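You operate a simulated robot arm through the tools that you are given. There is no shell and no other tool.

You run a simulated two-armed robot. Do the job below in one go: nothing can be reset, and whatever is moved stays where it is left.

## Task
Check the red gauge at 4 bar on the gauge checker and sort it: OK or REDO.
Fine: plug it into the test port, TEST lever fully open and left so, wind the black knob till the square gauge shows 4, wind right back, then stand it on OK if the two read the same, else on REDO; leave the other gauges alone.
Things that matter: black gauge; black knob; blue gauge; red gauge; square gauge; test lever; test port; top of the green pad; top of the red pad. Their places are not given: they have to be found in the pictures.

The check looks at the end state, three seconds after you hand in, the way a careful person would. Anything else that was tipped, shoved, dropped, spilled or broken makes it a failure.

## Robot
Two 7-joint arms with two-finger grippers on one trunk that stands fixed in place. Base frame: the origin is at the foot of the trunk, x ahead of it, y to its left, z up. Units: mm, rad, N and s.
The left shoulder is at [60, 179, 1185], the right one opposite. With the tool pointing down near the work surface each hand reaches from about 160 to 640 mm from the base axis, measured 20 degrees to its own side. Payload 1.96 kg a hand.
The TCP of each hand is the grasp point between the finger pads, 20 mm short of the fingertips. In the tool frame z runs along the fingers and y along their closing line. The gripper opens to 72 mm; its body begins 38 mm behind the TCP.
Orientation is that of the tool frame in the base frame, as [roll, pitch, yaw] about the fixed x, y, z axes, in that order (R = Rz(yaw) Ry(pitch) Rx(roll)). With the fingers straight down and closing along the base's y, the tool's x points along the base's -x, its y along +y and its z along -z.

## Interface
- The arms move only by the tool arm_command. It takes "left_increments", "right_increments" or both (then of equal length, played together; a hand with none holds still); each is a list that holds one entry, the list of rows, each a list of 7 numbers: the finger opening in mm, from 0 to 72, then the shift along the tool's x, y, z in units of 30 mm (1.0 is 30 mm), then the turn, a rotation vector about the tool's x, y, z in units of 8 degrees (1.0 is 8 degrees). In form: [[[fingers, dx, dy, dz, rx, ry, rz], ...]]. A call has 1 to 20 rows; each row shifts and turns the commanded pose from where the row before left it, along the tool's axes as they then stand. A call with a number of a shift or a turn outside -1 to 1 is refused whole. Rows are played at 5 a second. More than 50 mm and 0.15 rad between two rows, or a gripper value outside its range, and nothing of the call is played. Where a pose cannot be reached the arm comes as near as it can. A force on the tool above 40 N (or 10 N above the force at the start of the call, whichever is more), or a blocked arm, ends the call early, and 0.2 s more pass. The fingers move at their own pace (about 153 mm/s each) and stop on an object; they squeeze with about 33 N. The grip force told is the motor's: it shows also when the fingers shut on nothing. Time passes only in rows, and 0.2 s behind the last, so rows that do not move let the fingers close. The reply holds the time, the measured pose of the TCP, the force on the tool along the base axes, the opening and the grip force, in the units named above and with some noise, with the torque about the TCP (base axes, N m) and any sound that the robot's microphone picked up, and new pictures: "pictures" is both (left out), scene, wrist or none (wrist: the cameras of the hands that moved).
- Cameras (640 x 400 px; columns grow to the right, rows downward): "scene" is now at [15.3, 11.4, 1731.3]; the picture's right is [0.17, -0.99, 0.00], its down [-0.77, -0.13, -0.62] and it looks along [0.61, 0.10, -0.79] (base axes); focal length 362 px, centre (320, 200). "left" rides on the left gripper at [71, -19, -82] in its tool frame; the picture's right is [0.26, 0.96, 0.00], its down [-0.67, 0.18, -0.72] and it looks along [-0.69, 0.19, 0.70] (tool axes); focal length 280 px, centre (320, 200). "right" rides on the right gripper at [71, 19, -82] in its tool frame; the picture's right is [-0.26, 0.97, 0.00], its down [-0.67, -0.18, -0.72] and it looks along [-0.69, -0.19, 0.70] (tool axes); focal length 280 px, centre (320, 200).
- lift_body(by): slides the trunk up (or, below 0, down) by that many mm; the arms and the scene camera ride with it, the base frame stays. It gives what a move gives, with no picture.
- turn_head(pan, tilt): turns the head with the scene camera to pan (to the left, within 1.501 rad either way) and tilt (down, from -0.506 to 1.204), counted from straight ahead of the robot. It gives what a move gives, and a new picture of the scene camera.
- locate(camera, pixels): for up to 12 pixels [column, row] of the newest picture of that camera ("zoom" is the newest enlarged one), the place [x, y, z] in the base frame of the surface seen there, good to about 2 mm. The clock stands still meanwhile.
- enlarge(camera, box): a new picture of the part [left, top, right, bottom] of that camera's present view, enlarged. The clock stands still meanwhile.
- job_done(): hands the job in; it is judged then, once.

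Unless the task says otherwise, let go and move clear before handing in.

The tools are called after "Call:" as a command line: name --argument value ..., lists and objects as JSON in quotes. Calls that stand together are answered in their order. arm_command: Moves the arms, as the interface text tells. Its arguments: {"type":"object","properties":{"left_increments":{"type":"array","items":{"type":"array","items":{"type":"array","items":{"type":"number"}}}},"right_increments":{"type":"array","items":{"type":"array","items":{"type":"array","items":{"type":"number"}}}},"pictures":{"type":"string","enum":["both","scene","wrist","none"]}},"required":[]} The other tools are called the same way: lift_body (by) moves the trunk up or down; turn_head (pan, tilt) turns the head that bears the scene camera; locate (camera, pixels) gives the place of the surface under pixels of a picture; enlarge (camera, box) takes an enlarged picture of a part of a camera's view; job_done () hands the job in.

At the start:

```text
time_s: 0.0
left_position: [360.7, 173.7, 1217.4]
left_tool_rot: [-3.141, 0.001, 3.141]
left_ft_force: [-1.0, 0.4, -0.5]
left_wrist_torque: [-0.04, 0.01, 0.0]
left_opening: 71.9
left_grip_force: 0.1
right_position: [379.4, -132.8, 1200.6]
right_tool_rot: [-3.14, 0.0, -3.14]
right_ft_force: [-0.9, -0.5, -0.3]
right_wrist_torque: [0.02, -0.02, 0.0]
right_opening: 72.1
right_grip_force: 0.0
trunk travel left (down, up): [-830.0, 160.0]
head pan, tilt (commanded): [0.168, 0.902]
```

scene: 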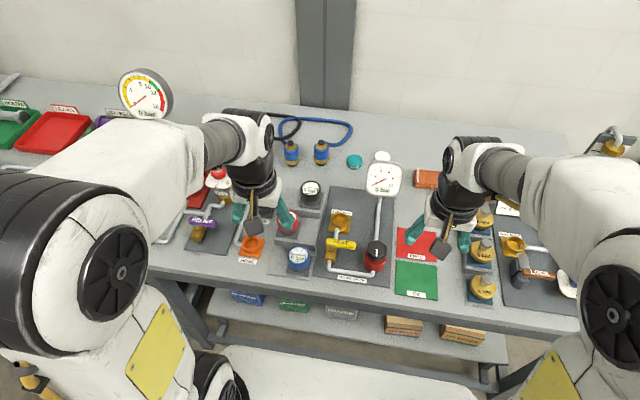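
right: 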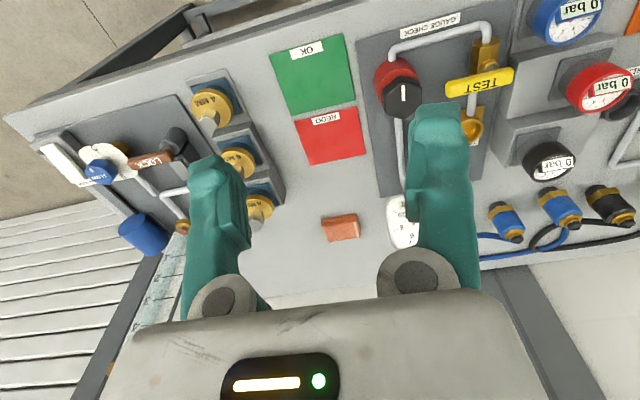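
left: 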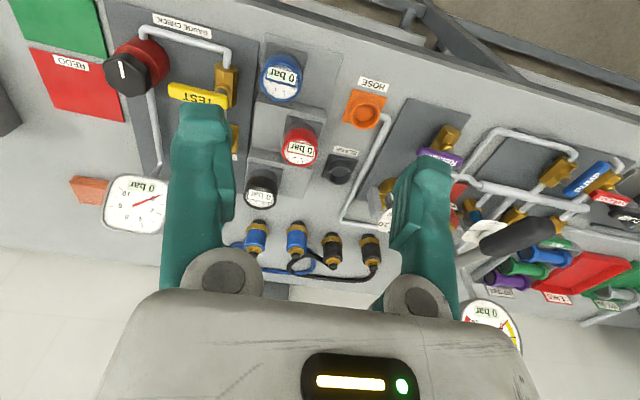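

The pictures show the gauge checker board in the middle (scene pixels ~315-395, 160-285), with the gauges in a column to its left (red near 287,225) and the OK/REDO pads to its right. I'll enlarge views to see detail before moving.

Call:
enlarge --camera "scene" --box '[220, 140, 460, 310]'

Call:
enlarge --camera "left" --box '[90, 0, 390, 240]'

Call:
enlarge --camera "right" --box '[260, 0, 640, 250]'

```text
2.35 times, centred on (340, 225) of scene
```

zoom: 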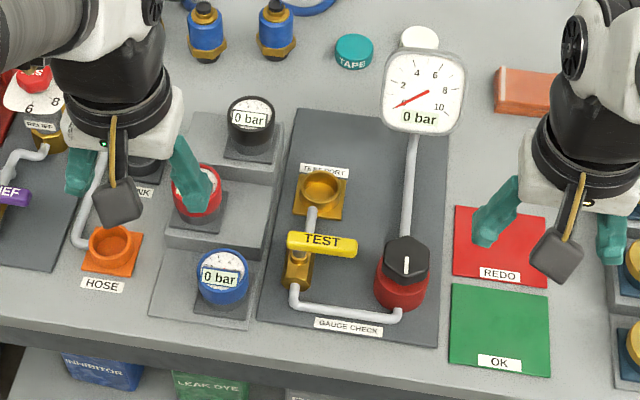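

```text
1.67 times, centred on (240, 120) of left
```

zoom: 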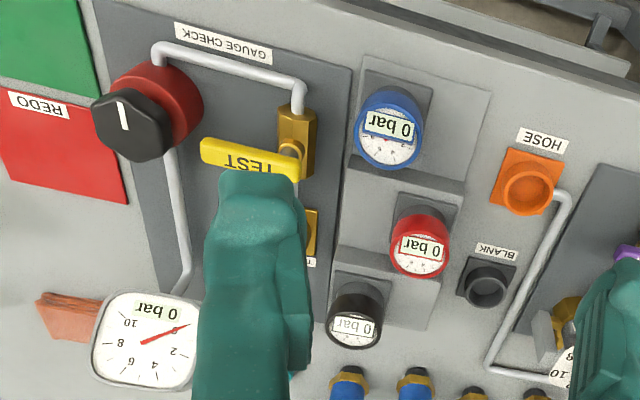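

```text
1.60 times, centred on (450, 125) of right
```

zoom: 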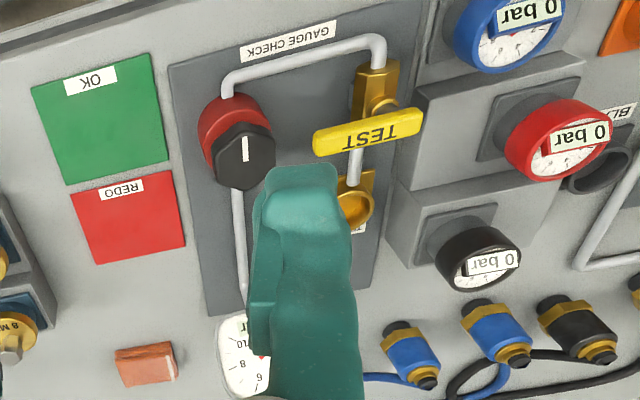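

The zooms show the red gauge on a middle step, the TEST lever lying crosswise to its pipe (closed), the test-port cup behind it, and the black knob on the red pump at zoom (406,262). I'll locate these from the cameras.

Call:
locate --camera "left" --pixels '[[299, 147], [299, 128], [281, 77], [261, 190], [122, 72], [140, 60], [197, 95], [225, 78], [300, 180], [325, 130], [137, 205], [70, 80]]'

Call:
locate --camera "scene" --pixels '[[341, 214], [341, 222], [341, 243], [376, 249], [332, 255], [383, 178], [415, 242], [415, 278], [287, 222], [289, 230], [293, 235], [360, 210]]'

Call:
locate --camera "right" --pixels '[[472, 125], [470, 115], [480, 80], [402, 95], [310, 75], [335, 135], [605, 90], [580, 95], [555, 75], [460, 85], [505, 78], [485, 55]]'

```text
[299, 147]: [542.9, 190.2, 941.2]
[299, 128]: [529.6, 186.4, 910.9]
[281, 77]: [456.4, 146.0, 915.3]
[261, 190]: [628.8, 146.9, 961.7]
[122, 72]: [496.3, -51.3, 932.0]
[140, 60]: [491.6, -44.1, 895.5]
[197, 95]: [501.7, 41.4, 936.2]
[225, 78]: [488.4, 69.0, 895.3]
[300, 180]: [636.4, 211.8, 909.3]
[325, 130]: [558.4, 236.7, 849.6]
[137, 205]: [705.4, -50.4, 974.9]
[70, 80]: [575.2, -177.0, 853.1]
```

```text
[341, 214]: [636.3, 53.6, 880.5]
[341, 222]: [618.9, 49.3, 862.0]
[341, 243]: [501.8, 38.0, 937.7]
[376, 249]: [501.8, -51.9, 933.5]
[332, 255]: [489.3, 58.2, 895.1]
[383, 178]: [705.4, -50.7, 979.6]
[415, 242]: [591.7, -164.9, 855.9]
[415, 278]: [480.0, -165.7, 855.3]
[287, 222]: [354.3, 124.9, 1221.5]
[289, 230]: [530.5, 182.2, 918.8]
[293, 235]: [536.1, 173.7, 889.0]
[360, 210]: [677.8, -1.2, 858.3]
```

```text
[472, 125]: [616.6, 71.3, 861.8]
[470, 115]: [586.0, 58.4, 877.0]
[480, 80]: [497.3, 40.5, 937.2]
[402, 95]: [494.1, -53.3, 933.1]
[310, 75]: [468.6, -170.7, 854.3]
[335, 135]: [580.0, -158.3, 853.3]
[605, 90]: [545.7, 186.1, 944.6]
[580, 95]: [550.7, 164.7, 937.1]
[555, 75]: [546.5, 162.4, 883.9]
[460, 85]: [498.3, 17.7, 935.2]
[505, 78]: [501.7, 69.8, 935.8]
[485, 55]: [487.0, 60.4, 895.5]
```

The port cup is near (618,55,862), the knob near (498,-52,933), lever top z≈936 and pads at z≈854. I'll zoom tightly on the red gauge and on the lever/port to learn their shapes.

Call:
enlarge --camera "left" --box '[230, 40, 350, 220]'

Call:
enlarge --camera "right" --box '[430, 20, 560, 150]'

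Call:
enlarge --camera "right" --box '[520, 0, 640, 190]'

Call:
enlarge --camera "scene" --box '[310, 195, 400, 290]'

```text
2.22 times, centred on (290, 130) of left
```

zoom: 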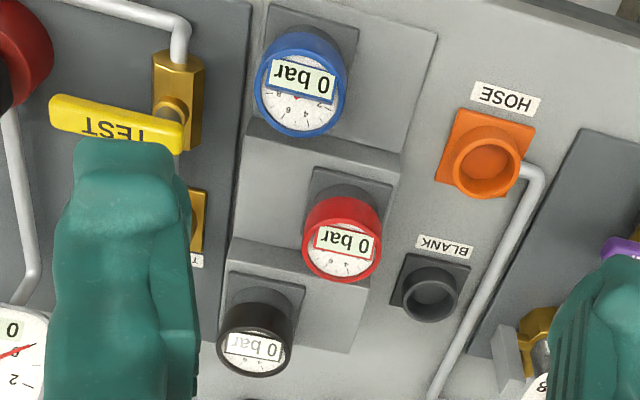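

```text
3.08 times, centred on (495, 85) of right
```

zoom: 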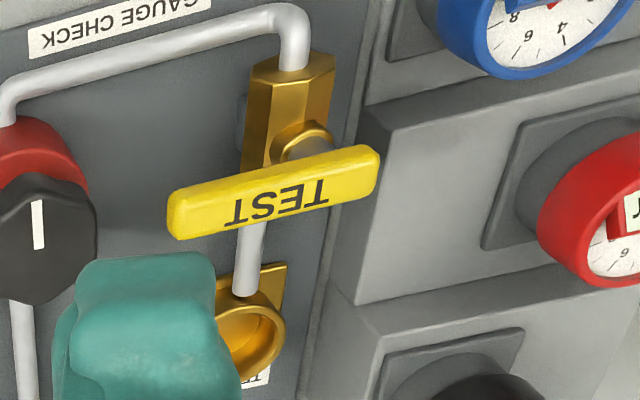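

```text
2.11 times, centred on (580, 95) of right
```

zoom: 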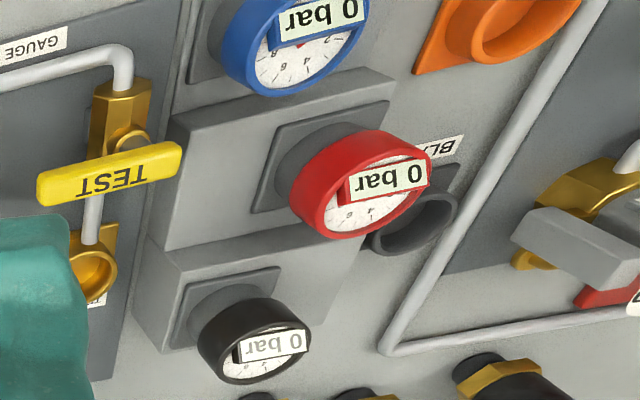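

```text
4.21 times, centred on (355, 242) of scene
```

zoom: 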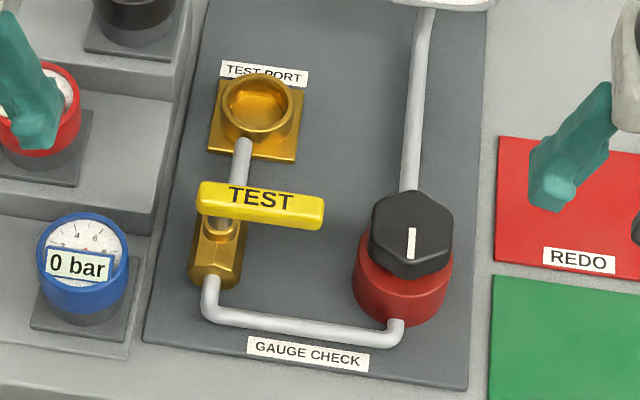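

The lever's handle is held at its left end over the valve and points to the right (−y), crosswise. I'll spread both hands outward 150 mm to clear the scene camera's view.

Call:
arm_command --left_increments '[[[72, 0, 1, 0, 0, 0, 0], [72, 0, 1, 0, 0, 0, 0], [72, 0, 1, 0, 0, 0, 0], [72, 0, 1, 0, 0, 0, 0], [72, 0, 1, 0, 0, 0, 0]]]' --right_increments '[[[72, 0, -1, 0, 0, 0, 0], [72, 0, -1, 0, 0, 0, 0], [72, 0, -1, 0, 0, 0, 0], [72, 0, -1, 0, 0, 0, 0], [72, 0, -1, 0, 0, 0, 0]]]' --pictures "both"

```text
time_s: 1.2
left_position: [361.1, 323.4, 1214.0]
left_tool_rot: [3.14, 0.007, -3.14]
left_ft_force: [0.4, -0.6, 0.2]
left_wrist_torque: [0.0, 0.0, -0.02]
left_opening: 72.3
left_grip_force: 0.1
left hand out of reach, approached as far as the arm can: row 5
right_position: [380.4, -280.3, 1202.0]
right_tool_rot: [3.141, 0.002, -3.141]
right_ft_force: [0.4, -0.3, -1.1]
right_wrist_torque: [0.02, -0.03, 0.02]
right_opening: 72.2
right_grip_force: 0.0
trunk travel left (down, up): [-830.0, 160.0]
head pan, tilt (commanded): [0.168, 0.902]
```

scene: 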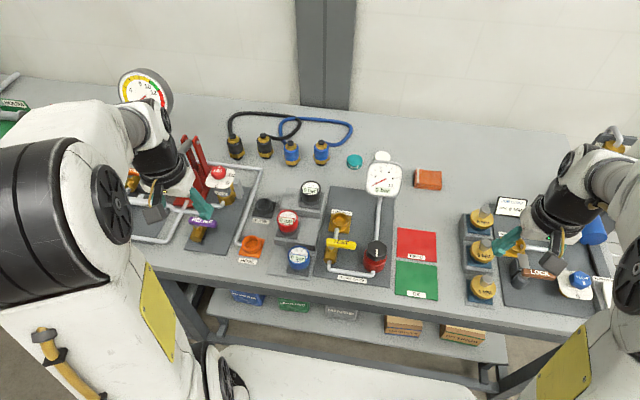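
right: 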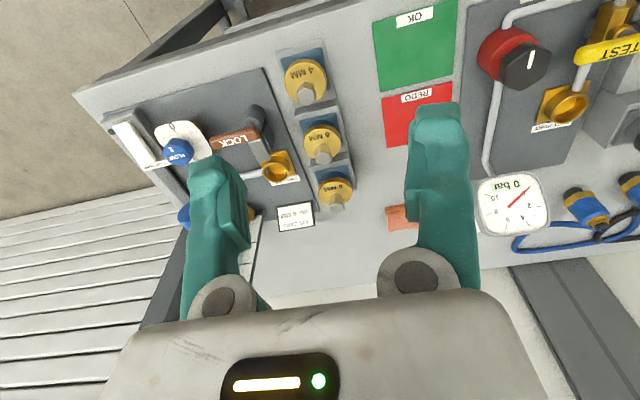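
left: 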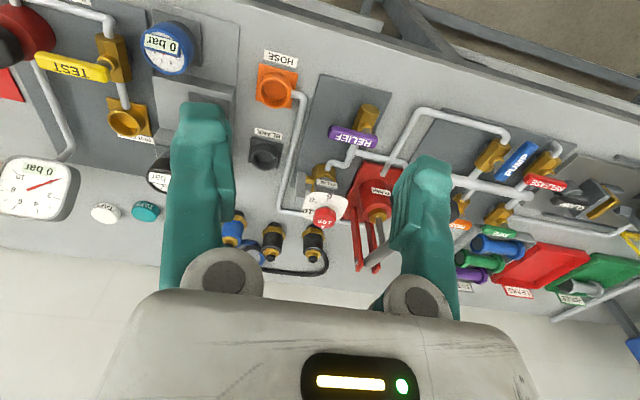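

The red gauge is now clear in the scene picture at (287,222), with the port at (341,218) and lever at (341,243). I'll zoom in on these and locate more precise points.

Call:
enlarge --camera "scene" --box '[265, 175, 395, 280]'

```text
3.81 times, centred on (330, 228) of scene
```

zoom: 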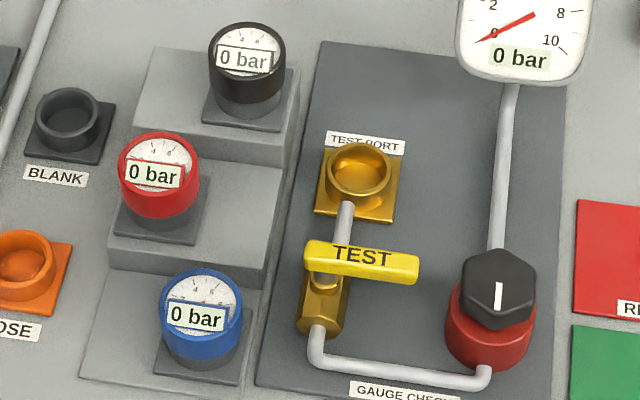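

Call:
locate --camera "zoom" --pixels '[[158, 138], [125, 170], [194, 165], [160, 213], [158, 160], [120, 215], [185, 240], [330, 165], [386, 165], [358, 147], [358, 199], [358, 172]]'

Call:
locate --camera "zoom" --pixels '[[312, 247], [415, 270], [345, 245], [350, 270], [325, 290], [500, 255], [465, 270], [535, 275], [497, 325], [500, 300], [300, 200], [240, 200]]'

```text
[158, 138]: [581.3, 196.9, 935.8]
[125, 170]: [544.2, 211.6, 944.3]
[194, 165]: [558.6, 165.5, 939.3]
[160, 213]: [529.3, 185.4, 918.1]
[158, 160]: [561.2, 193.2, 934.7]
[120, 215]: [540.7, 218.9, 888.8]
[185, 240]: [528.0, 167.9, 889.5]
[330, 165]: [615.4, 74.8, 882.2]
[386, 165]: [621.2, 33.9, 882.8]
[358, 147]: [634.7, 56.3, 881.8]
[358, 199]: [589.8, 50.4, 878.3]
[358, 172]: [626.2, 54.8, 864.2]
```

```text
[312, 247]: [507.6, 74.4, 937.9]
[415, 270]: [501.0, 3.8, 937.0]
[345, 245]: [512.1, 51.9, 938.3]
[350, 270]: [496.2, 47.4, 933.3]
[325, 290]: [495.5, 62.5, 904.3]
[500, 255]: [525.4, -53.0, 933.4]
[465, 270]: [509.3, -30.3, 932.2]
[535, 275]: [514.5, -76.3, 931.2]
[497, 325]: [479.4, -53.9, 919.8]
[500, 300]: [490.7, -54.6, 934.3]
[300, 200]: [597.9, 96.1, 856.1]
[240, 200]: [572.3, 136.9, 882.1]
```

The red gauge centres near (555,189) with rim top z≈940, the port cup centres near (613,54) with rim z≈882. I'll bring the left hand above the red gauge at z≈1010.

Call:
arm_command --left_increments '[[[72, -0.647, -0.447, 0.68, 0, 0, 0], [72, -0.647, -0.447, 0.68, 0, 0, 0], [72, -0.647, -0.447, 0.68, 0, 0, 0], [72, -0.647, -0.447, 0.68, 0, 0, 0], [72, -0.647, -0.447, 0.68, 0, 0, 0], [72, -0.647, -0.447, 0.68, 0, 0, 0], [72, -0.647, -0.447, 0.68, 0, 0, 0], [72, -0.647, -0.447, 0.68, 0, 0, 0], [72, -0.647, -0.447, 0.68, 0, 0, 0], [72, -0.647, -0.447, 0.68, 0, 0, 0], [72, 0, 0, 0, 0, 0, 0]]]' --pictures "both"

```text
time_s: 3.6
left_position: [555.0, 188.8, 1009.0]
left_tool_rot: [-3.141, 0.004, -3.141]
left_ft_force: [-0.9, -0.5, -0.4]
left_wrist_torque: [0.02, -0.01, 0.04]
left_opening: 72.1
left_grip_force: 0.1
right_position: [378.9, -278.8, 1201.4]
right_tool_rot: [3.141, 0.001, 3.141]
right_ft_force: [-0.6, -0.4, 0.2]
right_wrist_torque: [0.0, 0.02, 0.02]
right_opening: 72.2
right_grip_force: 0.0
trunk travel left (down, up): [-830.0, 160.0]
head pan, tilt (commanded): [0.168, 0.902]
```

scene: 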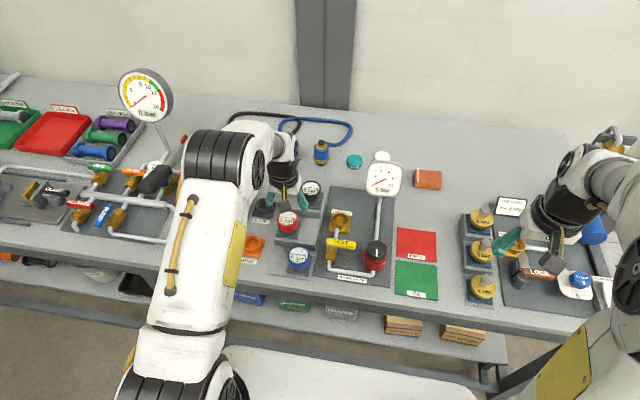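
left: 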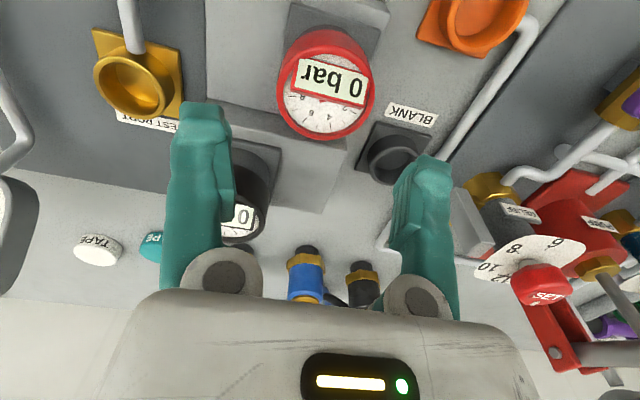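

The left hand hangs over the gauge; in the wrist picture the red gauge face spans (278-375, 30-140). I'll locate its rim edges to get its centre exactly.

Call:
enlarge --camera "left" --box '[240, 0, 440, 200]'

Call:
locate --camera "left" --pixels '[[281, 90], [371, 100], [322, 138], [335, 52], [320, 120], [295, 110], [350, 115], [325, 32], [300, 20], [360, 30], [310, 60], [290, 15]]'

Call:
locate --camera "left" --pixels '[[133, 50], [95, 80], [172, 80], [130, 117], [132, 85], [270, 140], [340, 170], [260, 180], [230, 200], [255, 120], [110, 40], [165, 55]]'

```text
2.00 times, centred on (340, 100) of left
```

zoom: 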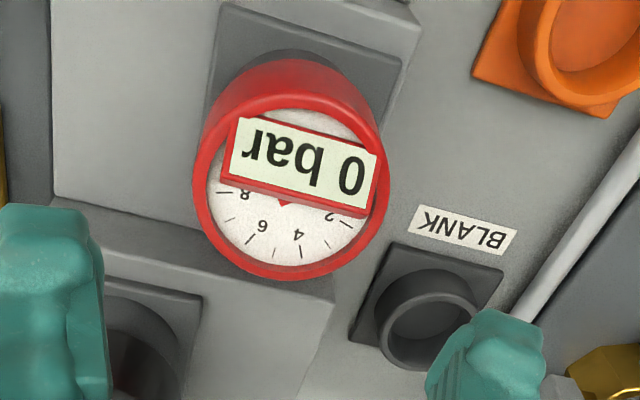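

```text
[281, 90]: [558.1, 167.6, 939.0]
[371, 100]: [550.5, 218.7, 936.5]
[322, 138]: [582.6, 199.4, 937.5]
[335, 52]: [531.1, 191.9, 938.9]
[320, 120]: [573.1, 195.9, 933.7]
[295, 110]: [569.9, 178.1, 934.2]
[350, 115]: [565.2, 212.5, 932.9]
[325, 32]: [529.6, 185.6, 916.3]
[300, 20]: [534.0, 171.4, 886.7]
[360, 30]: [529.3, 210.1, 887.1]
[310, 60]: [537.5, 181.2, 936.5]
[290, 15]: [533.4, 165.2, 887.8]
```

```text
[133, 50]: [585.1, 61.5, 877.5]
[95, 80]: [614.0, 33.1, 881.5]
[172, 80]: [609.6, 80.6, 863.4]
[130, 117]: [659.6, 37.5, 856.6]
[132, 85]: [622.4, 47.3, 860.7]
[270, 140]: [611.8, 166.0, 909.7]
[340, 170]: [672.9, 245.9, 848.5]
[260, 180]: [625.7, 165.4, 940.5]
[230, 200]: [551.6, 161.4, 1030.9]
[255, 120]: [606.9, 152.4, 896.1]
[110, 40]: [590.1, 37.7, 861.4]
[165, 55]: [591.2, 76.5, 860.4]
```

The gauge rim runs x 531–583, y 168–219 at z≈938, so its centre is (556.5,193); the red body is about z 915–938 above a darker collar. I'll descend so the TCP sits at z≈923 and look before closing.

Call:
arm_command --left_increments '[[[72, -0.05, 0.14, 0.4, 0, 0, 0], [72, 0, 0, 0.6, 0, 0, 0], [72, 0, 0, 0.6, 0, 0, 0], [72, 0, 0, 0.6, 0, 0, 0], [72, 0, 0, 0.66, 0, 0, 0], [72, 0, 0, 0, 0, 0, 0]]]' --pictures "both"

```text
time_s: 5.0
left_position: [557.1, 193.9, 923.6]
left_tool_rot: [3.141, 0.003, 3.14]
left_ft_force: [0.0, -0.4, -0.3]
left_wrist_torque: [0.0, 0.0, 0.02]
left_opening: 71.8
left_grip_force: 0.0
right_position: [380.4, -280.6, 1201.4]
right_tool_rot: [-3.141, 0.0, 3.141]
right_ft_force: [1.3, 0.2, 0.2]
right_wrist_torque: [-0.03, 0.0, 0.01]
right_opening: 72.2
right_grip_force: 0.1
trunk travel left (down, up): [-830.0, 160.0]
head pan, tilt (commanded): [0.168, 0.902]
```

scene: 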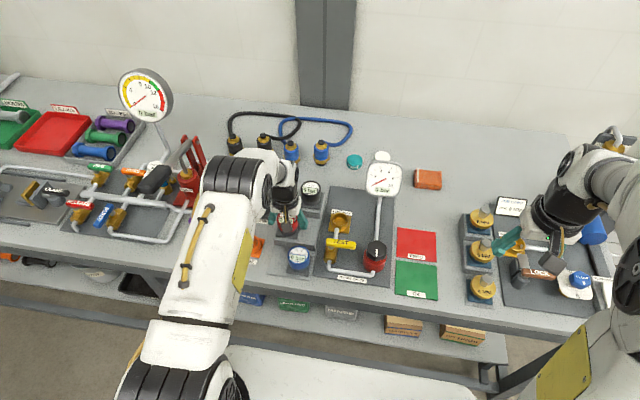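
left: 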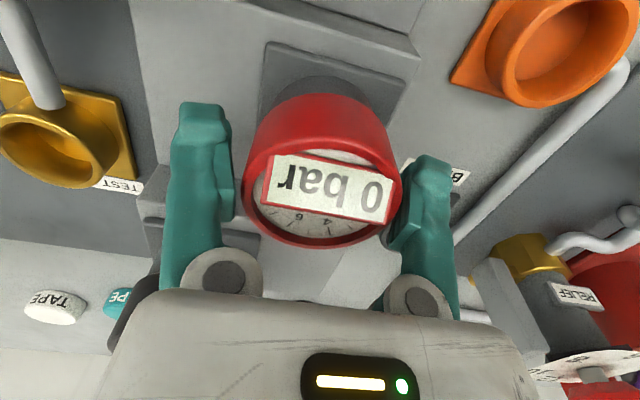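

The gauge sits between the fingers (rim from about (243,180) to (402,190)). I'll check its centre again against the finger positions before closing.

Call:
locate --camera "left" --pixels '[[246, 175], [400, 195], [320, 243], [310, 150], [330, 110], [315, 85], [228, 190], [400, 235], [205, 120], [430, 170], [320, 97], [318, 103]]'

```text
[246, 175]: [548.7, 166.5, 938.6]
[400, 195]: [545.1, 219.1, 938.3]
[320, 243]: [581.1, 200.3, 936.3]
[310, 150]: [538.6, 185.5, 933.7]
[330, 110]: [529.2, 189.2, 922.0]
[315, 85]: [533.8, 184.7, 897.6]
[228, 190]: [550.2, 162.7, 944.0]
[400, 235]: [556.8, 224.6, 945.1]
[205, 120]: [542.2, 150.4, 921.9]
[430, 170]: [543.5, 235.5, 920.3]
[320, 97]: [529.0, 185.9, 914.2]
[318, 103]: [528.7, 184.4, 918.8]
```

Finger gaps are even (about 4–5 mm each side), so I'll close on the gauge and hold.

Call:
arm_command --left_increments '[[[40, 0, 0, 0, 0, 0, 0], [30, 0, 0, 0, 0, 0, 0], [20, 0, 0, 0, 0, 0, 0], [20, 0, 0, 0, 0, 0, 0]]]' --pictures "wrist"

```text
time_s: 6.0
left_position: [557.0, 193.6, 924.8]
left_tool_rot: [-3.141, 0.003, 3.141]
left_ft_force: [-0.8, 0.0, -0.4]
left_wrist_torque: [-0.02, 0.0, 0.01]
left_opening: 64.6
left_grip_force: 33.1
right_position: [379.5, -280.9, 1202.4]
right_tool_rot: [-3.141, 0.001, 3.141]
right_ft_force: [-0.3, 0.4, 0.8]
right_wrist_torque: [-0.01, -0.01, 0.04]
right_opening: 71.8
right_grip_force: 0.1
trunk travel left (down, up): [-830.0, 160.0]
head pan, tilt (commanded): [0.168, 0.902]
```

left: 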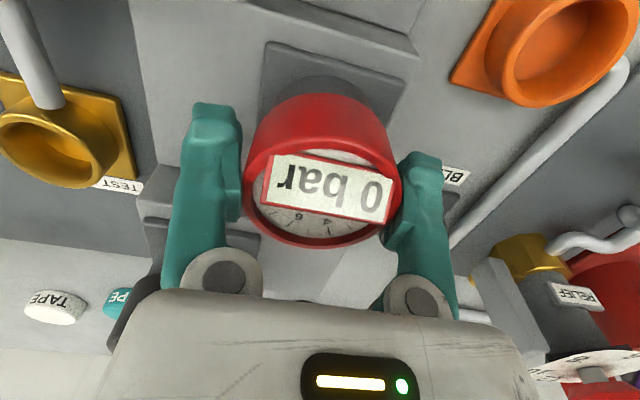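

Opening stopped at 64.6 mm with 33 N, which is wider than the 52 mm rim, so the contact may be at an inner bulge of the fingers. I'll zoom in on the contact.

Call:
enlarge --camera "left" --box '[170, 70, 470, 270]'

Call:
locate --camera "left" --pixels '[[239, 150], [239, 200], [398, 210], [407, 170], [220, 110], [410, 160], [440, 160], [200, 110], [246, 175], [400, 195], [385, 235], [236, 120]]'

```text
2.00 times, centred on (320, 170) of left
```

zoom: 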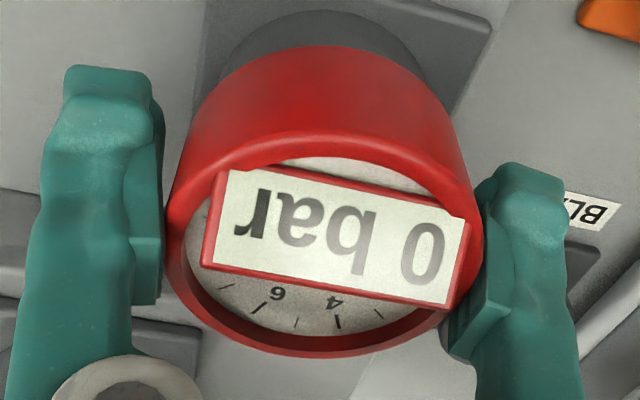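

```text
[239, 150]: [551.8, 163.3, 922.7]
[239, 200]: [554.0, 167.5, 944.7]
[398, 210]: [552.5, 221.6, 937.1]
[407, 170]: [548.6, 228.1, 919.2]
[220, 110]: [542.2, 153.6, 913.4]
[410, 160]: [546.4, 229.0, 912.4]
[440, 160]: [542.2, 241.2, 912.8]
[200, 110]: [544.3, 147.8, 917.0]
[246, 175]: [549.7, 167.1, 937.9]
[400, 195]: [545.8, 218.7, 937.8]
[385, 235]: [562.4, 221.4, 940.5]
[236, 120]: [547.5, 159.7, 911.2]
```

The contact is around z≈938–945 where the finger is thicker than at the pad. I'll look at the (identical) open right gripper fingers to understand the pad shape before lifting.

Call:
enlarge --camera "right" --box '[160, 80, 500, 340]'

Call:
locate --camera "right" --pixels '[[440, 110], [425, 120], [412, 150], [408, 180], [408, 220], [415, 240], [222, 160], [235, 180], [245, 200], [248, 230], [240, 250], [230, 260]]'

```text
1.54 times, centred on (330, 210) of right
```

zoom: 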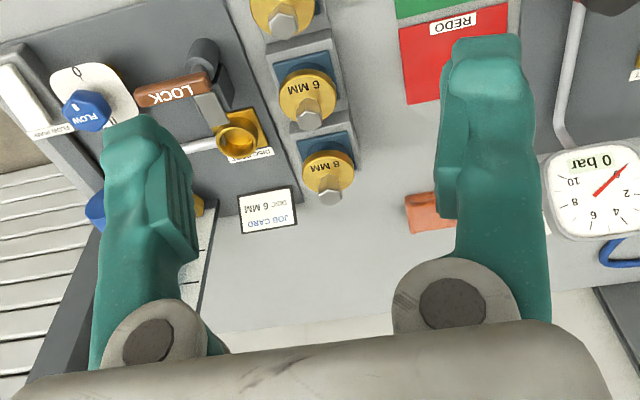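

```text
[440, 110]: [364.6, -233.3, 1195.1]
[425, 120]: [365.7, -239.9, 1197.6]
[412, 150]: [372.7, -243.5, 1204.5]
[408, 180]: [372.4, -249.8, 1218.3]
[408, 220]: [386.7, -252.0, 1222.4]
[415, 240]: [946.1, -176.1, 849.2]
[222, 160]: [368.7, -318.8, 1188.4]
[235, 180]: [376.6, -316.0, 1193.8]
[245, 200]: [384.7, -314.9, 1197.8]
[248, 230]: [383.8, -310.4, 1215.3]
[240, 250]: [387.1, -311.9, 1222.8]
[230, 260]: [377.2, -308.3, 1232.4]
```

The fingers splay slightly toward the tips, so the contact on the rim is higher up but symmetrical with 33 N of squeeze. I'll lift slowly by 15 mm and watch the gauge.

Call:
arm_command --left_increments '[[[20, 0, 0, -0.1, 0, 0, 0], [20, 0, 0, -0.1, 0, 0, 0], [20, 0, 0, -0.15, 0, 0, 0], [20, 0, 0, -0.15, 0, 0, 0], [20, 0, 0, 0, 0, 0, 0]]]' --pictures "wrist"

```text
time_s: 7.2
left_position: [558.1, 193.8, 939.3]
left_tool_rot: [-3.141, 0.002, 3.142]
left_ft_force: [-0.4, -0.3, -2.0]
left_wrist_torque: [0.0, -0.01, -0.01]
left_opening: 64.1
left_grip_force: 32.9
right_position: [379.5, -279.8, 1201.3]
right_tool_rot: [3.142, 0.0, -3.141]
right_ft_force: [0.0, 0.1, 0.5]
right_wrist_torque: [0.0, 0.02, 0.0]
right_opening: 71.9
right_grip_force: 0.1
trunk travel left (down, up): [-830.0, 160.0]
head pan, tilt (commanded): [0.168, 0.902]
```

left: 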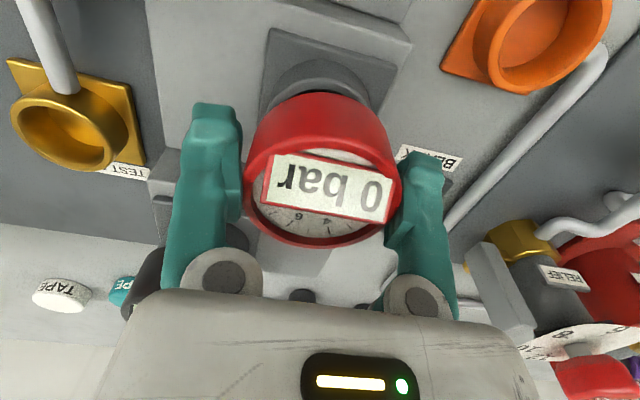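

The gauge came up freely with the hand (about 2 N of weight) while the dark socket stayed on its stand. I'll lift another 75 mm clear and look at its stem.

Call:
arm_command --left_increments '[[[20, 0, 0, -0.5, 0, 0, 0], [20, 0, 0, -0.5, 0, 0, 0], [20, 0, 0, -0.5, 0, 0, 0], [20, 0, 0, -0.5, 0, 0, 0], [20, 0, 0, -0.5, 0, 0, 0], [20, 0, 0, 0, 0, 0, 0]]]' --pictures "both"

```text
time_s: 8.6
left_position: [559.0, 194.3, 1012.5]
left_tool_rot: [3.141, 0.001, -3.141]
left_ft_force: [0.4, 0.6, -2.3]
left_wrist_torque: [0.01, 0.01, 0.03]
left_opening: 64.4
left_grip_force: 33.1
right_position: [380.8, -279.6, 1202.7]
right_tool_rot: [3.141, 0.0, 3.141]
right_ft_force: [-0.1, -0.1, -0.5]
right_wrist_torque: [0.01, 0.03, -0.01]
right_opening: 72.0
right_grip_force: 0.1
trunk travel left (down, up): [-830.0, 160.0]
head pan, tilt (commanded): [0.168, 0.902]
```

scene: 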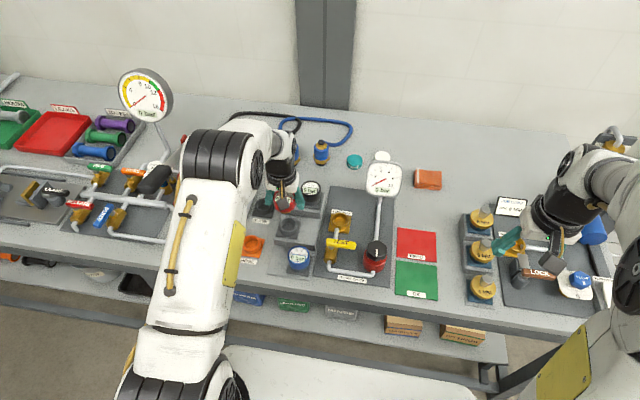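
left: 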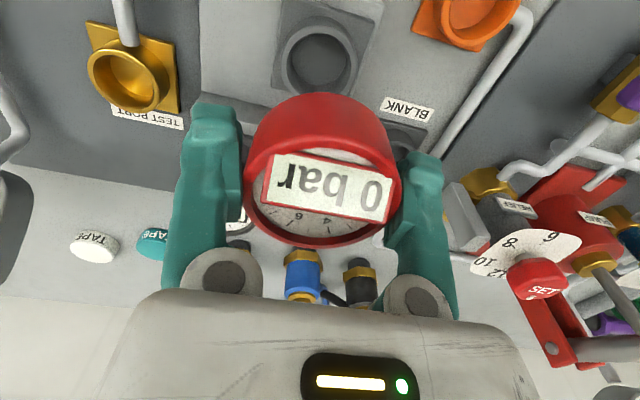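

The red gauge's empty socket is visible at (320,55) and the port cup at (130,75). I'll zoom on both and on the held gauge's underside, then locate the cup rims.

Call:
enlarge --camera "left" --box '[60, 0, 400, 150]'

Call:
locate --camera "left" --pixels '[[283, 55], [356, 60], [320, 19], [318, 92], [320, 60], [300, 25], [90, 78], [167, 80], [130, 36], [128, 109], [130, 75], [105, 45]]'

Call:
enlarge --camera "scene" --box '[255, 160, 375, 270]'

```text
1.88 times, centred on (230, 75) of left
```

zoom: 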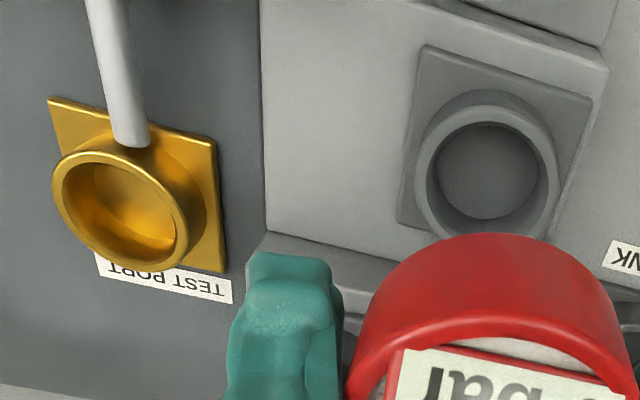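

```text
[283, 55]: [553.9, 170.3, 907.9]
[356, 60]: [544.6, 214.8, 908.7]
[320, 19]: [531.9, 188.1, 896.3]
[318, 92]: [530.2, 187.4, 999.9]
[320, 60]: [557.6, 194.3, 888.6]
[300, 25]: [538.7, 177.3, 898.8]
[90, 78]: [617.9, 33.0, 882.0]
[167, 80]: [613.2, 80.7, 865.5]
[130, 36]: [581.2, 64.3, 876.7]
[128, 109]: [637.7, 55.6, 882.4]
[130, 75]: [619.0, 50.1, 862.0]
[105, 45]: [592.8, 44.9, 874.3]
```

```text
3.64 times, centred on (315, 215) of scene
```

zoom: 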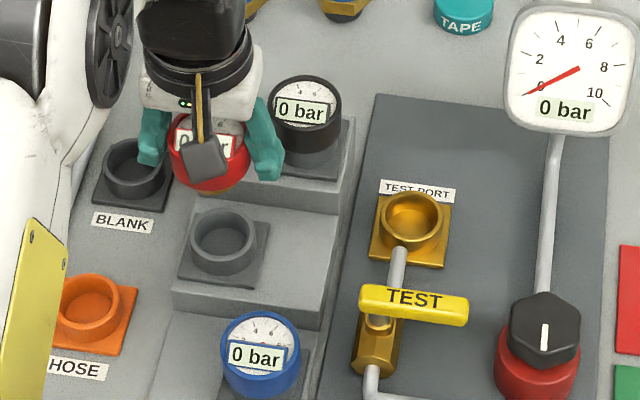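

Socket rim is at z≈908 and the port rim at z≈882, so seating in the port should be 26 mm lower than in the stand. I'll locate matching rim points of both cups in this zoom for the exact offset.

Call:
locate --camera "zoom" --pixels '[[192, 236], [255, 233], [224, 210], [222, 262], [223, 245], [384, 217], [441, 215], [413, 194], [410, 240], [411, 225], [222, 258], [411, 236]]'

Call:
locate --camera "left" --pixels '[[93, 70], [96, 60], [110, 52], [160, 92], [163, 70], [150, 105], [287, 70], [285, 45], [352, 75], [355, 45], [340, 30], [305, 28]]'

```text
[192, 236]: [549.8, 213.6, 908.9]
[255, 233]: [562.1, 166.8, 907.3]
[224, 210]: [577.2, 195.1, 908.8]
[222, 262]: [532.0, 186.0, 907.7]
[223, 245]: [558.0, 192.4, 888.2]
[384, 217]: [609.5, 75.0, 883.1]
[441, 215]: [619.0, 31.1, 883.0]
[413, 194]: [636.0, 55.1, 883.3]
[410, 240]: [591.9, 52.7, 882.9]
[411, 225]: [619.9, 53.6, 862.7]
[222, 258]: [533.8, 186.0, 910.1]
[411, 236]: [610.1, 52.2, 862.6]
```

```text
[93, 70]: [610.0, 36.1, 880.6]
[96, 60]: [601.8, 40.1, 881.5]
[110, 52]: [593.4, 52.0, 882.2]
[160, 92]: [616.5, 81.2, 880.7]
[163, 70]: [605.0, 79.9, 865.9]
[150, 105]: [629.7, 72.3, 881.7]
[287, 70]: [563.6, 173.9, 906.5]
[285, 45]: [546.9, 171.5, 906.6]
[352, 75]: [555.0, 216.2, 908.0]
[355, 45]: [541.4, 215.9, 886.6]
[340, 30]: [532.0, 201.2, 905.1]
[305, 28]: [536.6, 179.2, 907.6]
```

Both cameras agree the port lies (+59.7, −137, −26) mm from the gauge's stand socket, so the seated TCP should be about (616.7, 56.7, 898). I'll raise a bit more and carry the gauge above the port.

Call:
arm_command --left_increments '[[[20, 0, 0, -0.5, 0, 0, 0], [20, 0, 0, -0.3, 0, 0, 0], [20, -0.28, -0.653, 0, 0, 0, 0], [20, -0.28, -0.653, 0, 0, 0, 0], [20, -0.28, -0.653, 0, 0, 0, 0], [20, -0.28, -0.653, 0, 0, 0, 0], [20, -0.28, -0.653, 0, 0, 0, 0], [20, -0.28, -0.653, 0, 0, 0, 0], [20, -0.28, -0.653, 0, 0, 0, 0], [20, 0, 0, 0, 0, 0, 0], [20, 0, 0, 0, 0, 0, 0]]]' --pictures "both"

```text
time_s: 11.0
left_position: [591.7, 116.1, 1036.4]
left_tool_rot: [-3.141, 0.003, 3.141]
left_ft_force: [-0.5, 0.4, -1.9]
left_wrist_torque: [-0.01, 0.0, 0.04]
left_opening: 63.8
left_grip_force: 32.4
left hand out of reach, approached as far as the arm can: row 7, 8, 9
right_position: [380.5, -280.8, 1201.7]
right_tool_rot: [-3.14, 0.002, -3.141]
right_ft_force: [0.0, 0.0, -1.0]
right_wrist_torque: [0.0, 0.01, -0.01]
right_opening: 72.4
right_grip_force: 0.1
trunk travel left (down, up): [-830.0, 160.0]
head pan, tilt (commanded): [0.168, 0.902]
```

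scene: 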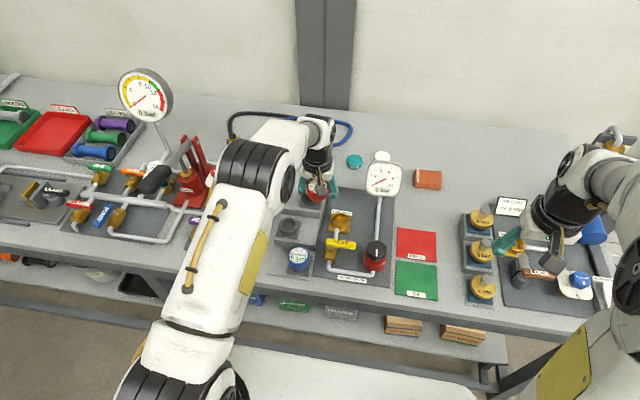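
left: 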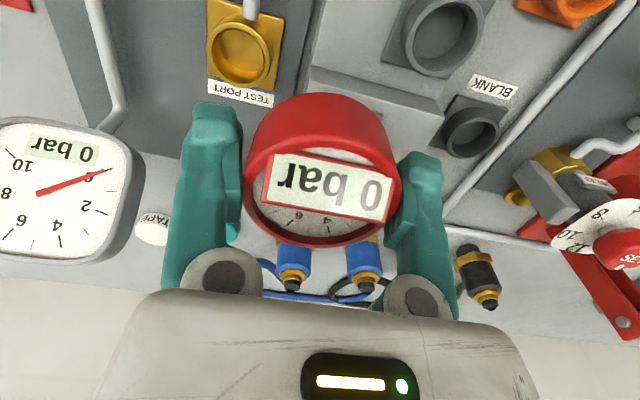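

The left arm ran out of reach with the tool vertical (stopped at x=592, y=116), so the port needs a forward-leaning hand. I'll back up a few rows and read where the commanded pose stands.

Call:
arm_command --left_increments '[[[20, 0.28, 0.653, 0, 0, 0, 0], [20, 0.28, 0.653, 0, 0, 0, 0], [20, 0, 0, 0, 0, 0, 0]]]' --pictures "none"

```text
time_s: 11.8
left_position: [574.0, 154.7, 1037.4]
left_tool_rot: [-3.141, 0.002, -3.141]
left_ft_force: [-0.9, 0.2, -1.9]
left_wrist_torque: [0.01, 0.0, 0.02]
left_opening: 63.9
left_grip_force: 33.1
right_position: [380.3, -280.8, 1201.0]
right_tool_rot: [-3.141, 0.0, 3.142]
right_ft_force: [0.1, -0.9, 0.1]
right_wrist_torque: [0.03, -0.01, 0.0]
right_opening: 72.0
right_grip_force: 0.1
trunk travel left (down, up): [-830.0, 160.0]
head pan, tilt (commanded): [0.168, 0.902]
```

The commanded pose follows the reached one. I'll return over the gauge's own stand at (557,193.7) and lower to just above seating to regrasp with a leaning hand.

Call:
arm_command --left_increments '[[[20, 0.283, 0.65, 0, 0, 0, 0], [20, 0.283, 0.65, 0, 0, 0, 0], [20, 0, 0, 0.7, 0, 0, 0], [20, 0, 0, 0.7, 0, 0, 0], [20, 0, 0, 0.7, 0, 0, 0], [20, 0, 0, 0, 0, 0, 0]]]' --pictures "both"

```text
time_s: 13.2
left_position: [556.1, 192.4, 973.1]
left_tool_rot: [-3.14, 0.001, -3.14]
left_ft_force: [0.9, -0.5, -1.8]
left_wrist_torque: [0.01, 0.01, -0.01]
left_opening: 63.6
left_grip_force: 32.9
right_position: [379.4, -281.2, 1201.5]
right_tool_rot: [3.141, 0.0, -3.141]
right_ft_force: [0.1, 0.2, 0.3]
right_wrist_torque: [0.03, 0.0, 0.0]
right_opening: 72.1
right_grip_force: 0.0
trunk travel left (down, up): [-830.0, 160.0]
head pan, tilt (commanded): [0.168, 0.902]
```

scene: 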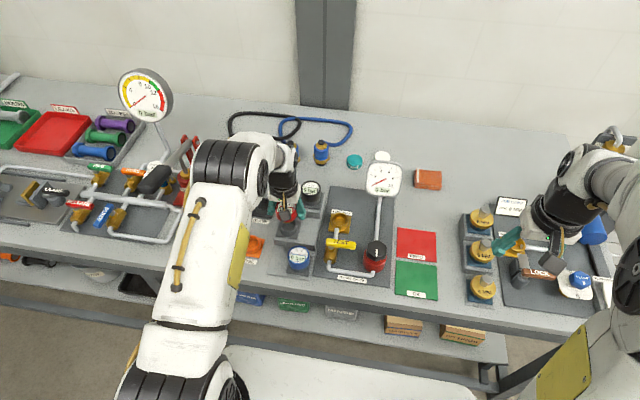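
left: 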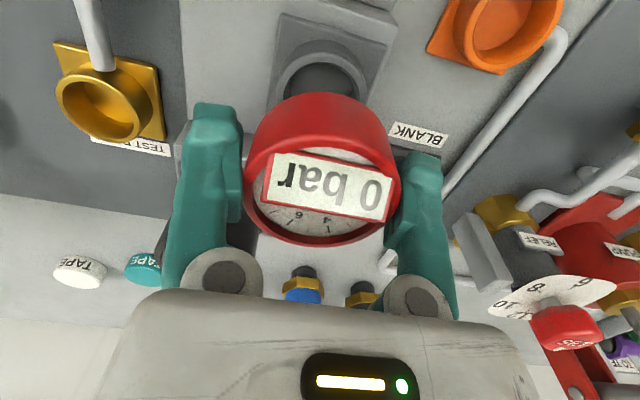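

I'm at (556.1,192.4), within about 1 mm of the seated position; I'll correct slightly and lower slowly into the socket, watching force.

Call:
arm_command --left_increments '[[[20, -0.03, 0.04, 0.4, 0, 0, 0], [20, 0, 0, 0.4, 0, 0, 0], [20, 0, 0, 0.3, 0, 0, 0], [20, 0, 0, 0.2, 0, 0, 0], [20, 0, 0, 0.15, 0, 0, 0], [20, 0, 0, 0.1, 0, 0, 0], [20, 0, 0, 0, 0, 0, 0]]]' --pictures "both"

```text
time_s: 14.8
left_position: [557.7, 194.4, 928.3]
left_tool_rot: [3.14, 0.002, 3.141]
left_ft_force: [-0.7, -0.3, -0.6]
left_wrist_torque: [-0.03, 0.0, 0.01]
left_opening: 63.5
left_grip_force: 32.8
right_position: [379.5, -280.2, 1202.2]
right_tool_rot: [3.141, -0.001, -3.141]
right_ft_force: [0.3, 0.4, -1.0]
right_wrist_torque: [-0.02, -0.01, -0.03]
right_opening: 72.2
right_grip_force: 0.1
trunk travel left (down, up): [-830.0, 160.0]
head pan, tilt (commanded): [0.168, 0.902]
```

scene: 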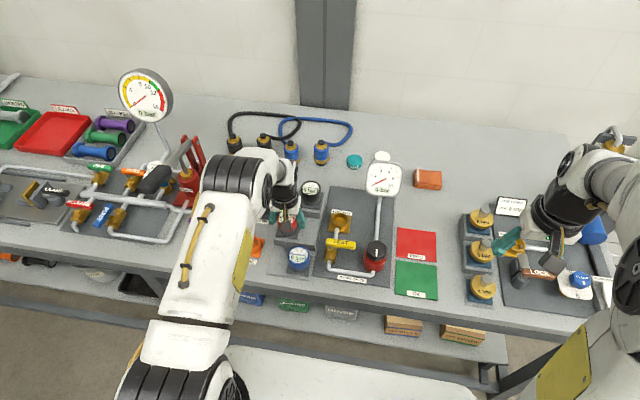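
left: 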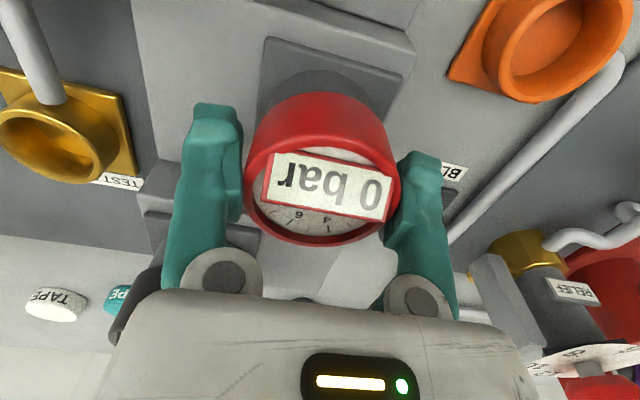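

The weight has come off the hand (force z from −1.8 to −0.6 N) at z≈928, so the stem is bottoming. I'll press 2–3 mm more and read force.

Call:
arm_command --left_increments '[[[20, 0, 0, 0.05, 0, 0, 0], [20, 0, 0, 0.05, 0, 0, 0], [20, 0, 0, 0, 0, 0, 0]]]' --pictures "wrist"

Call:
locate --camera "left" --pixels '[[246, 175], [400, 195], [320, 243], [310, 150], [330, 110], [315, 85], [290, 225], [370, 225]]'

```text
time_s: 15.6
left_position: [558.1, 193.6, 925.4]
left_tool_rot: [-3.141, 0.003, -3.141]
left_ft_force: [1.8, -1.3, 7.0]
left_wrist_torque: [0.07, 0.12, -0.03]
left_opening: 63.3
left_grip_force: 33.0
right_position: [378.9, -280.4, 1200.9]
right_tool_rot: [-3.141, 0.0, -3.142]
right_ft_force: [-0.2, 1.0, 0.6]
right_wrist_torque: [0.0, 0.01, 0.01]
right_opening: 72.2
right_grip_force: 0.0
trunk travel left (down, up): [-830.0, 160.0]
head pan, tilt (commanded): [0.168, 0.902]
```

left: 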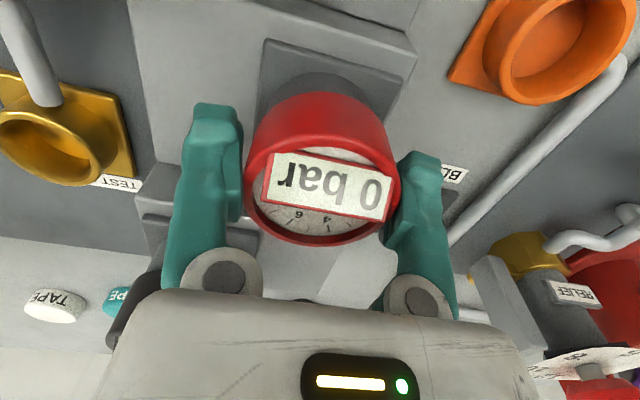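

```text
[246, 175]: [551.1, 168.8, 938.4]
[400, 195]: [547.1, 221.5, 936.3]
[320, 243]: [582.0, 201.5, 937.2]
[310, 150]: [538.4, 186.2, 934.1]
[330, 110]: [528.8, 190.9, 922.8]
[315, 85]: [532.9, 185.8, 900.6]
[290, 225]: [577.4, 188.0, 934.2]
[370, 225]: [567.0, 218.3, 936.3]
```

It's seated again (7 N push at z 925, rim still at z≈938). I'll open, rise 6 mm and lean the hand 12° (tips forward) about the closing axis.

Call:
arm_command --left_increments '[[[72, 0, 0, 0, 0, 0, 0], [72, 0, 0, 0, 0, 0, 0], [72, 0, 0, -0.1, 0, 0, 0], [72, 0, 0, -0.1, 0, 0, 0], [72, 0, 0, 0, 0, -0.375, 0], [72, 0, 0, 0, 0, -0.375, 0], [72, 0, 0, 0, 0, -0.375, 0], [72, 0, 0, 0, 0, -0.375, 0], [72, 0, 0, 0, 0, 0, 0]]]' --pictures "both"

```text
time_s: 17.6
left_position: [557.6, 194.1, 930.1]
left_tool_rot: [-3.14, 0.213, 3.14]
left_ft_force: [-0.6, -0.7, -0.2]
left_wrist_torque: [0.01, -0.02, 0.02]
left_opening: 72.1
left_grip_force: 0.1
right_position: [379.4, -280.7, 1201.9]
right_tool_rot: [-3.14, 0.0, -3.141]
right_ft_force: [-0.1, 0.1, -0.2]
right_wrist_torque: [0.03, 0.0, -0.02]
right_opening: 72.0
right_grip_force: 0.1
trunk travel left (down, up): [-830.0, 160.0]
head pan, tilt (commanded): [0.168, 0.902]
```

scene: 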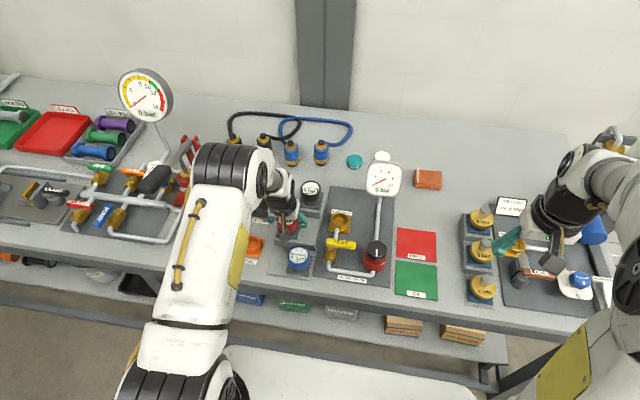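
left: 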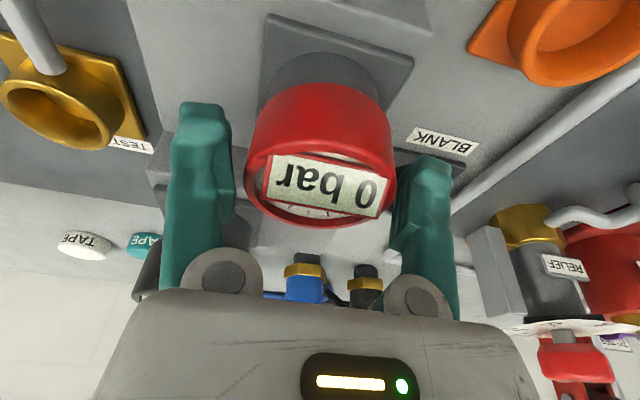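

The hand now leans 12° with the gauge upright between the fingers. I'll close and check the grip.

Call:
arm_command --left_increments '[[[45, 0, 0, 0, 0, 0, 0], [30, 0, 0, 0, 0, 0, 0], [20, 0, 0, 0, 0, 0, 0], [20, 0, 0, 0, 0, 0, 0]]]' --pictures "wrist"

```text
time_s: 18.6
left_position: [558.3, 195.2, 929.4]
left_tool_rot: [-3.14, 0.212, 3.14]
left_ft_force: [0.1, -0.7, -0.1]
left_wrist_torque: [0.08, -0.01, -0.01]
left_opening: 60.0
left_grip_force: 33.3
right_position: [379.3, -280.6, 1202.0]
right_tool_rot: [3.141, 0.001, -3.141]
right_ft_force: [-0.7, 0.1, 0.0]
right_wrist_torque: [0.0, 0.0, -0.03]
right_opening: 72.1
right_grip_force: 0.0
trunk travel left (down, up): [-830.0, 160.0]
head pan, tilt (commanded): [0.168, 0.902]
```

left: 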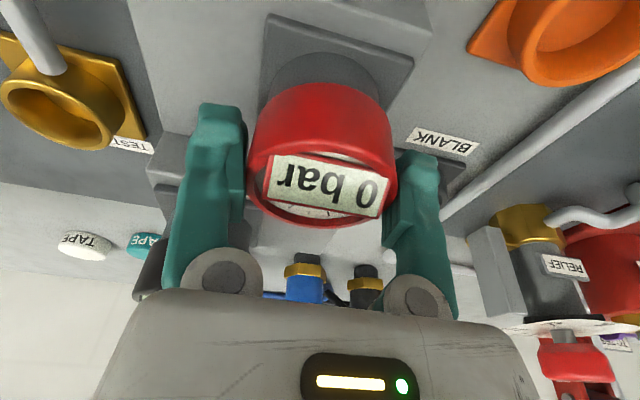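

Grip is firm at 60 mm opening nearer the pads. I'll lift straight up 60 mm and check the gauge hangs straight.

Call:
arm_command --left_increments '[[[20, -0.035, 0, -0.163, 0, 0, 0], [20, -0.035, 0, -0.163, 0, 0, 0], [20, -0.0703, 0, -0.3257, 0, 0, 0], [20, -0.0703, 0, -0.3257, 0, 0, 0], [20, -0.0703, 0, -0.3257, 0, 0, 0], [20, -0.0703, 0, -0.3257, 0, 0, 0], [20, -0.0703, 0, -0.3257, 0, 0, 0], [20, 0, 0, 0, 0, 0, 0]]]' --pictures "both"

```text
time_s: 20.4
left_position: [559.4, 193.3, 990.3]
left_tool_rot: [3.141, 0.211, 3.14]
left_ft_force: [0.2, 0.0, -1.5]
left_wrist_torque: [0.02, -0.01, 0.0]
left_opening: 60.2
left_grip_force: 32.9
right_position: [380.0, -281.6, 1200.8]
right_tool_rot: [3.139, 0.001, 3.142]
right_ft_force: [-0.6, 0.0, -0.6]
right_wrist_torque: [-0.01, 0.02, 0.0]
right_opening: 72.1
right_grip_force: 0.0
trunk travel left (down, up): [-830.0, 160.0]
head pan, tilt (commanded): [0.168, 0.902]
```

scene: 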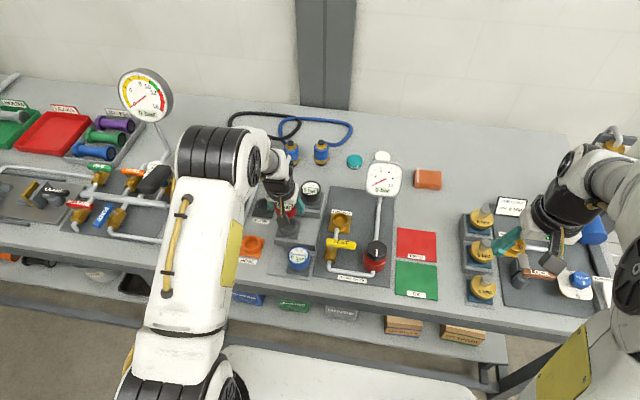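
left: 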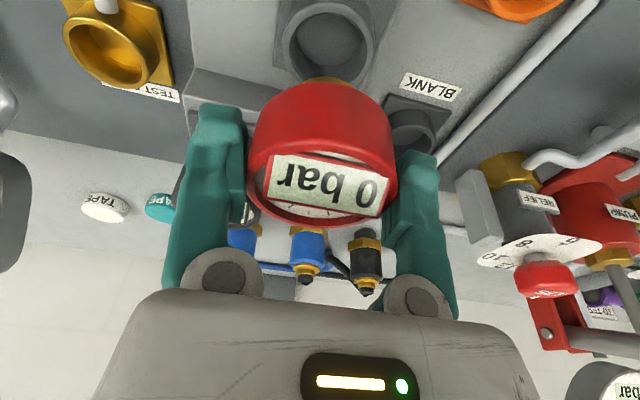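

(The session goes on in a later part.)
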